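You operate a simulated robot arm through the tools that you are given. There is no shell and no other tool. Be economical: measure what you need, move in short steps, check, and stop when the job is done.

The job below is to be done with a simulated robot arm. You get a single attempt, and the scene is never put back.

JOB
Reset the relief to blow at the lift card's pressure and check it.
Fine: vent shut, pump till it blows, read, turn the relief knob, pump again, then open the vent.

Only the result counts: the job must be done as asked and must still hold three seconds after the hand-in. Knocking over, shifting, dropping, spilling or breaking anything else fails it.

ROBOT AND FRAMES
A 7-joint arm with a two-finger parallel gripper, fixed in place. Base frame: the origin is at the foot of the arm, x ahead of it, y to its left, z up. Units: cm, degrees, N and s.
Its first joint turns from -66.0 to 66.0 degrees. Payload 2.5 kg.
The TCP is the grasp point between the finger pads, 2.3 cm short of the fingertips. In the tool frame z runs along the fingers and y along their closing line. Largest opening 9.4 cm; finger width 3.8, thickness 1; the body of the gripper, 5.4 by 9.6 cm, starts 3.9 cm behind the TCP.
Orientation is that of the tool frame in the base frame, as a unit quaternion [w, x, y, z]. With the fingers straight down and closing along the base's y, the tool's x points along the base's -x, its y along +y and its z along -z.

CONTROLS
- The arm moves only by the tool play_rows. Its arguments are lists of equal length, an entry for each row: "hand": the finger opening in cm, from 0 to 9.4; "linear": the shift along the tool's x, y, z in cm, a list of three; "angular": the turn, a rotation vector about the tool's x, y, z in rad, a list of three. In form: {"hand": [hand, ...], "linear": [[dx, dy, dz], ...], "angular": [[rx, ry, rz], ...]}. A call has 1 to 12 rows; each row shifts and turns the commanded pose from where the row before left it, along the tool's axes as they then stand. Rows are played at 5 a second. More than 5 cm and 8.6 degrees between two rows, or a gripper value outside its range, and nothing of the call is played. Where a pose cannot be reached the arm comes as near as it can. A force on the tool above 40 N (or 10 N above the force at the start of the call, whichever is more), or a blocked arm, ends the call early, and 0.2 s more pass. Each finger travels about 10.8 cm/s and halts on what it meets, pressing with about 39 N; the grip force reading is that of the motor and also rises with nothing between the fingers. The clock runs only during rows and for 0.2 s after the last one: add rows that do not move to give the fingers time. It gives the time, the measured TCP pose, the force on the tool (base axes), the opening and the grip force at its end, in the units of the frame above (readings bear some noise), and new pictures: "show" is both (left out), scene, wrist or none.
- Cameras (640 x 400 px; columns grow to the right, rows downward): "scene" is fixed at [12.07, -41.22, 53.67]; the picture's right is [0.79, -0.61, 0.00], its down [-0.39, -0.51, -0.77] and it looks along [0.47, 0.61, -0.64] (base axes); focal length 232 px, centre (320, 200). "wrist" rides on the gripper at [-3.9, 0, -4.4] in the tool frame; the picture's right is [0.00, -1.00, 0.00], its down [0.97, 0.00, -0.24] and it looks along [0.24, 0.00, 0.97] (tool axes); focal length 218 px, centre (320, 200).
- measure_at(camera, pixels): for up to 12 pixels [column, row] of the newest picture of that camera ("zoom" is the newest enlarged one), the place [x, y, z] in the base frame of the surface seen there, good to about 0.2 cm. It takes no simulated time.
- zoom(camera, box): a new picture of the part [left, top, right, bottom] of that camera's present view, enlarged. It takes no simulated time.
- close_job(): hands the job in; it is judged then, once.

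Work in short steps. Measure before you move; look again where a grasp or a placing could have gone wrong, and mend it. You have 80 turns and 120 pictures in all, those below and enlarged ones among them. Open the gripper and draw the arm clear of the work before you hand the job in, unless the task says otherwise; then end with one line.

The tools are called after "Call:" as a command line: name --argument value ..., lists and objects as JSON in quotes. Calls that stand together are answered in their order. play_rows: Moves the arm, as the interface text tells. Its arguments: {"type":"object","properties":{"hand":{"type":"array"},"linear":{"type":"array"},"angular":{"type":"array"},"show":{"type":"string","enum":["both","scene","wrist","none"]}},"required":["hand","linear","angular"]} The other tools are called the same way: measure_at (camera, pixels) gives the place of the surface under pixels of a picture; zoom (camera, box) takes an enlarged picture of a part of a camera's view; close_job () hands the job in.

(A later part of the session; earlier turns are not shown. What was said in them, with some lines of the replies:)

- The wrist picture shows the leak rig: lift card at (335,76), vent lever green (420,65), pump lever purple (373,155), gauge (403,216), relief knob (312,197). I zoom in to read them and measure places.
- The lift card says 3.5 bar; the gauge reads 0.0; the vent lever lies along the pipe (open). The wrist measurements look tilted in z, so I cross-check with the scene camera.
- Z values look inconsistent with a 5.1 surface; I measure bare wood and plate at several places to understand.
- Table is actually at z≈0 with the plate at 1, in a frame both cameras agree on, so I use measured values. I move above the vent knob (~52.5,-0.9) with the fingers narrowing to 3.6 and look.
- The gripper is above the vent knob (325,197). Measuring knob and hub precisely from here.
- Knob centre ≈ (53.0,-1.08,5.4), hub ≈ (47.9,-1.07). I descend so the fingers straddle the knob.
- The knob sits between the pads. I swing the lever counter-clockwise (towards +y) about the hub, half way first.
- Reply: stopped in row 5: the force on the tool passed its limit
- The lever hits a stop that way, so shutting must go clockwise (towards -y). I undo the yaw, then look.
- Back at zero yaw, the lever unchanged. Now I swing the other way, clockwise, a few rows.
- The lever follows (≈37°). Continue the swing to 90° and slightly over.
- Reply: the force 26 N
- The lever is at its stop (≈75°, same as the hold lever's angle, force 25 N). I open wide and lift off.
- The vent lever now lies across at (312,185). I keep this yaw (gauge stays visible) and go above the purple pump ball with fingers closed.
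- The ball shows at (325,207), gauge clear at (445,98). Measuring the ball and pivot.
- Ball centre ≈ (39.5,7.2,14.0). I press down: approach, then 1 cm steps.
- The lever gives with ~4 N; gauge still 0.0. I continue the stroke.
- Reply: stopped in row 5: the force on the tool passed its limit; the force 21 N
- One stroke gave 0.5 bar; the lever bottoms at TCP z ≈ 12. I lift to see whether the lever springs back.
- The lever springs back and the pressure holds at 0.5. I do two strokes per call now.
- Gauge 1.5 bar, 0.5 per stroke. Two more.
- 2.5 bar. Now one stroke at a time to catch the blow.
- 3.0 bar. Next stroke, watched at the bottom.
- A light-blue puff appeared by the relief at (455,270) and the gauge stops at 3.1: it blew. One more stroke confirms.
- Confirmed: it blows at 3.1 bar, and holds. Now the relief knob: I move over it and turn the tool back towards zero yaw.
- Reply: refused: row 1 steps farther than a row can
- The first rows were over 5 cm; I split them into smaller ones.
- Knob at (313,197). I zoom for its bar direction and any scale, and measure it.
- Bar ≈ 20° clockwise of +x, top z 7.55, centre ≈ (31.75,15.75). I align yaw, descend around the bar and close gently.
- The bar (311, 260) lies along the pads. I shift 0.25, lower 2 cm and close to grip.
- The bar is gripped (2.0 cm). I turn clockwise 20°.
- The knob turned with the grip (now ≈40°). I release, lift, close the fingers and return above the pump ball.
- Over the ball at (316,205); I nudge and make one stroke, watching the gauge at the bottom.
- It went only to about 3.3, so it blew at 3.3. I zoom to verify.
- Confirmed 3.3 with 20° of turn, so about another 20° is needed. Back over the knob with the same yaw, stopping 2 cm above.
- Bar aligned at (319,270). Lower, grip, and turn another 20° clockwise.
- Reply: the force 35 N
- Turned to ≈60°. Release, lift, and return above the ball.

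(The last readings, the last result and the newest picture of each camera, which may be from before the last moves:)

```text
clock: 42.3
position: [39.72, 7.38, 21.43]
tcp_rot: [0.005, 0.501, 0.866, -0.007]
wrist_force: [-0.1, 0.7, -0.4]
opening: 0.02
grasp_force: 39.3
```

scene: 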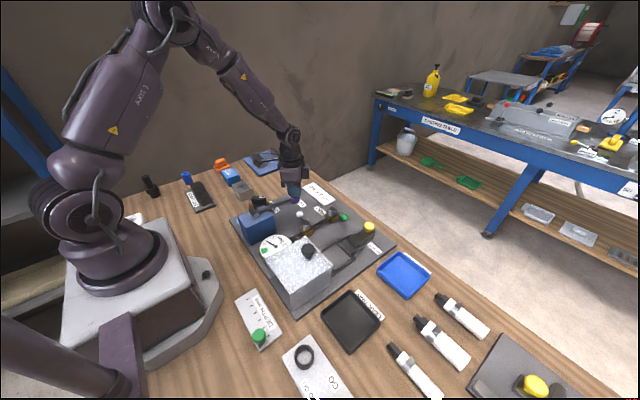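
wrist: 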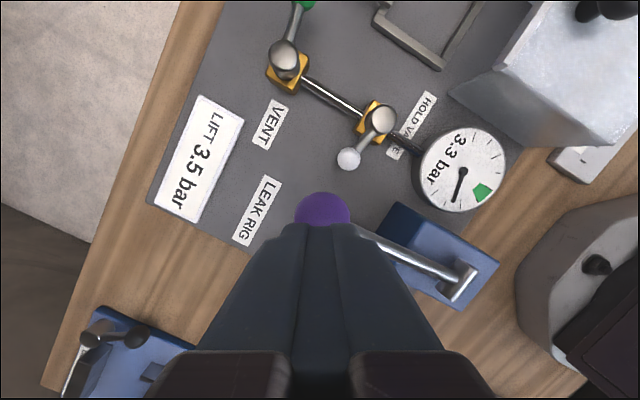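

Over the ball; gauge 3.3. One stroke, then another to see whether the reading caps.

Call:
play_rows --hand '[0, 0, 0, 0, 0, 0, 0]' --linear '[[0, 0, 3.2], [0, 0, 2], [0, 0, 2], [0, 0, 2], [0, 0, 0], [0, 0, -3], [0, 0, -3]]' --angular '[[0, 0, 0], [0, 0, 0], [0, 0, 0], [0, 0, 0], [0, 0, 0], [0, 0, 0], [0, 0, 0]]' --show "wrist"

Call:
zoom --camera "wrist" --box '[410, 120, 530, 220]'

Call:
play_rows --hand '[0, 0, 0, 0, 0, 0]' --linear '[[0, 0, 2], [0, 0, 2], [0, 0, 2], [0, 0, 0], [0, 0, -3], [0, 0, -3]]' --angular '[[0, 0, 0], [0, 0, 0], [0, 0, 0], [0, 0, 0], [0, 0, 0], [0, 0, 0]]' --show "wrist"

Call:
zoom --camera "wrist" --box '[410, 120, 530, 220]'

```text
clock: 43.9
position: [39.76, 7.19, 18.25]
tcp_rot: [0.004, 0.501, 0.866, -0.008]
wrist_force: [-0.5, 0.2, -0.7]
opening: 0.0
grasp_force: 39.6
```

wrist: 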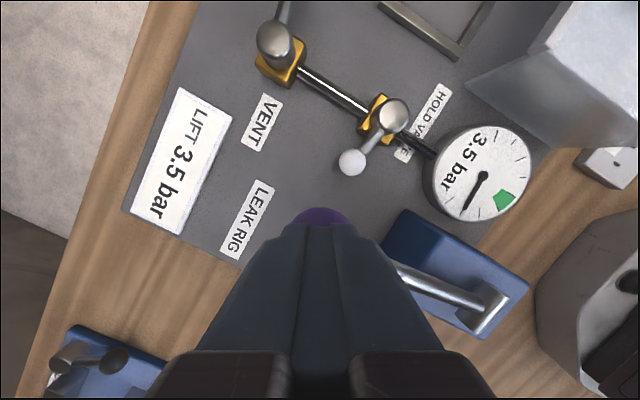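

```text
4.00 times, centred on (470, 170) of wrist
```

zoom: 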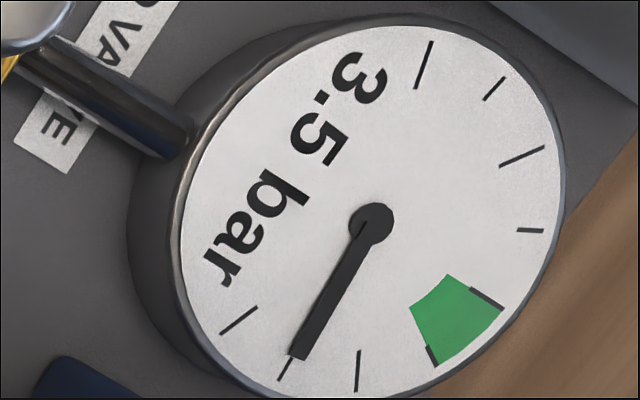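

```text
clock: 45.3
position: [39.73, 7.54, 18.24]
tcp_rot: [0.004, 0.5, 0.866, -0.007]
wrist_force: [-0.3, -0.4, -0.8]
opening: 0.01
grasp_force: 38.9
```

wrist: 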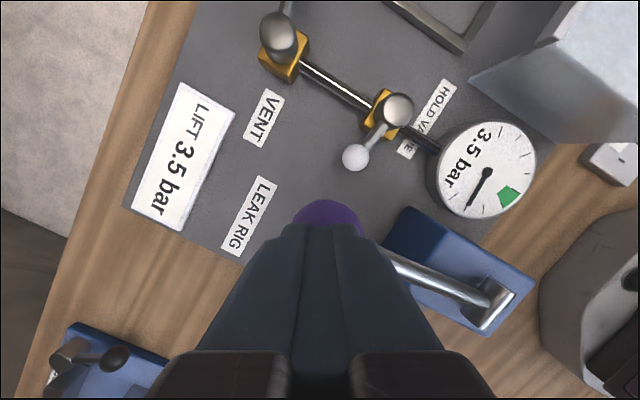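

```text
4.00 times, centred on (470, 170) of wrist
```

zoom: 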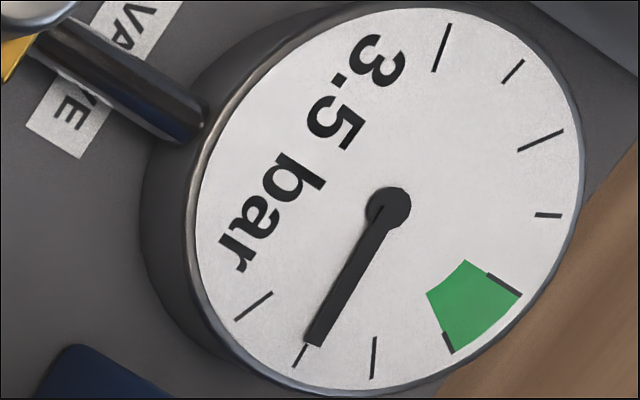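

Second stroke also caps at 3.5 with the needle on the 3.5 tick: the relief blows at 3.5. Now to the vent: lift and move above its knob, yaw to ≈75°.

Call:
play_rows --hand '[0, 3.8, 3.8, 3.8, 3.8, 3.8, 3.8, 3.8]' --linear '[[0, 0, -3.2], [-4.09, 0.38, 0], [-4.09, 0.38, 0], [-4.09, 0.38, 0], [-4.09, 0.38, 0], [0, 0, 0], [0, 0, 0], [0, 0, 3]]' --angular '[[0, 0, 0], [0, 0, 0], [0, 0, 0], [0, 0, 0], [0, 0, 0], [0, 0, 0.1309], [0, 0, 0.1309], [0, 0, 0]]' --show "wrist"

```text
clock: 47.1
position: [49.33, -5.97, 18.6]
tcp_rot: [0.005, 0.61, 0.792, -0.008]
wrist_force: [-0.4, 1.0, 0.8]
opening: 3.8
grasp_force: 0.0
```

wrist: 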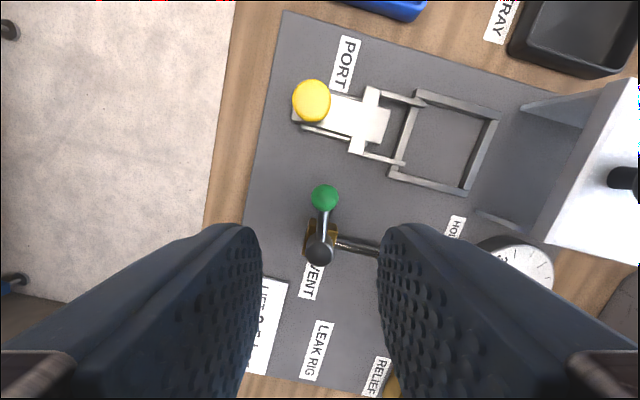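

The lever at (324,198)–(320,250) matches the yaw; measuring the knob.

Call:
measure_at --camera "wrist" --pixels '[[325, 198], [325, 188], [313, 198], [337, 198], [320, 252]]'

```text
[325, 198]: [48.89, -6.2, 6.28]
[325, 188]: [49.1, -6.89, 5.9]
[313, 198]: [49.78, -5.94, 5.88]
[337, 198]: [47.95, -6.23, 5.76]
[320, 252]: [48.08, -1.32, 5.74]
```

Knob at (48.9,-6.1). I shift and descend astride it.

Call:
play_rows --hand '[3.8, 3.8, 3.8, 2.8, 2.8]' --linear '[[0.2, -0.42, 4], [0, 0, 4], [0, 0, 4], [0, 0, 0], [0, 0, 0]]' --angular '[[0, 0, 0], [0, 0, 0], [0, 0, 0], [0, 0, 0], [0, 0, 0]]' --show "wrist"

```text
clock: 48.3
position: [48.57, -6.16, 6.88]
tcp_rot: [0.006, 0.61, 0.792, -0.004]
wrist_force: [7.0, 2.7, 4.2]
opening: 3.14
grasp_force: 3.6
```

wrist: 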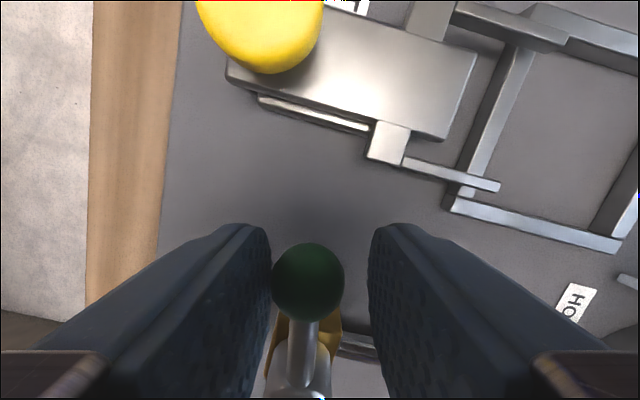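

Astride the knob. I swing it back counter-clockwise to the open stop.

Call:
play_rows --hand '[2.8, 2.8, 2.8, 2.8, 2.8, 2.8, 2.8, 2.8, 2.8, 2.8]' --linear '[[0.043, 0.65, 0], [0.043, 0.65, 0], [0.043, 0.65, 0], [0.043, 0.65, 0], [0.043, 0.65, 0], [0.043, 0.65, 0], [0.043, 0.65, 0], [0.043, 0.65, 0], [0.043, 0.65, 0], [0.043, 0.65, 0]]' --angular '[[0, 0, -0.1309], [0, 0, -0.1309], [0, 0, -0.1309], [0, 0, -0.1309], [0, 0, -0.1309], [0, 0, -0.1309], [0, 0, -0.1309], [0, 0, -0.1309], [0, 0, -0.1309], [0, 0, -0.1309]]' --show "wrist"

```text
clock: 50.5
position: [52.47, -1.22, 6.53]
tcp_rot: [-0.001, 0.0, 1.0, -0.009]
wrist_force: [-0.3, 0.0, 0.7]
opening: 2.8
grasp_force: 0.1
```

wrist: 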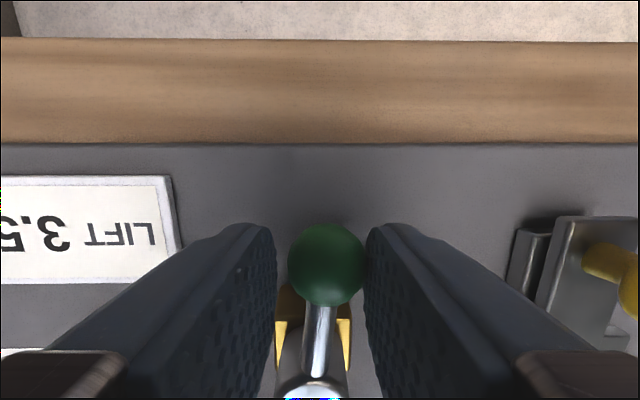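

Nearly there; the lever lags a few degrees at the right pad. I push 0.6 cm further to the stop, open and lift away.

Call:
play_rows --hand '[2.8, 2.8, 2.8, 4.5, 4.5, 4.5, 4.5, 4.5, 4.5]' --linear '[[0, 0.3, 0], [0, 0.35, 0], [0, 0, 0], [0, 0, 0], [0, 0, 0], [0, 0, -3], [0, 0, -4.5], [0, 0, -4.5], [0, 0, -4.5]]' --angular '[[0, 0, 0], [0, 0, 0], [0, 0, 0], [0, 0, 0], [0, 0, 0], [0, 0, 0], [0, 0, 0], [0, 0, 0], [0, 0, 0]]' --show "both"

Call:
zoom --camera "scene" --box '[230, 180, 390, 290]'

```text
clock: 52.5
position: [52.58, -0.42, 23.43]
tcp_rot: [0.0, 0.001, 1.0, -0.007]
wrist_force: [0.6, 0.1, 0.2]
opening: 4.5
grasp_force: 0.0
```

scene: 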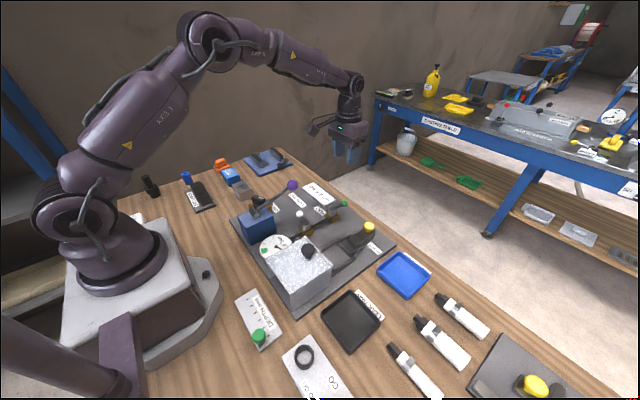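
wrist: 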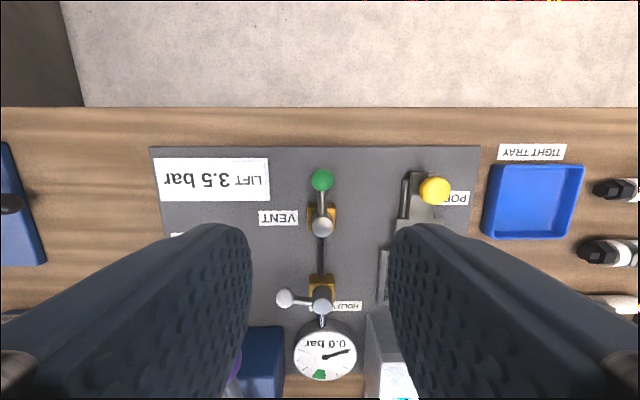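

```text
3.64 times, centred on (310, 235) of scene
```

zoom: 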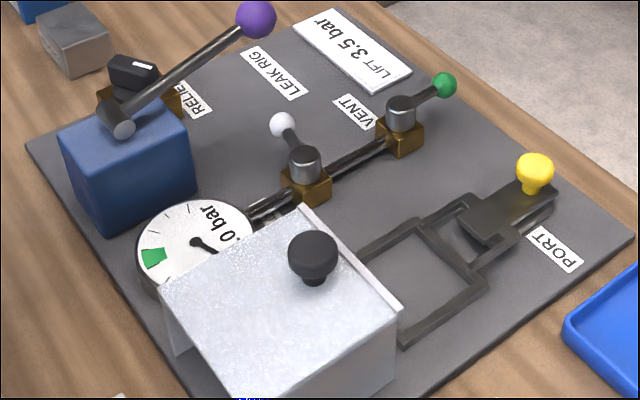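

The vent is back along the pipe, the gauge reads 0.0, the relief is set at 3.5, and the arm is clear with the gripper open. Handing in.

Call:
close_job

```text
The job is handed in.
```

The relief valve first blew at 3.1 bar. I turned its knob about 40° clockwise, and it now blows at 3.5 bar, the lift card's pressure. Two strokes both stopped at that reading. The vent is open again, the gauge reads 0.0, and the job is handed in.
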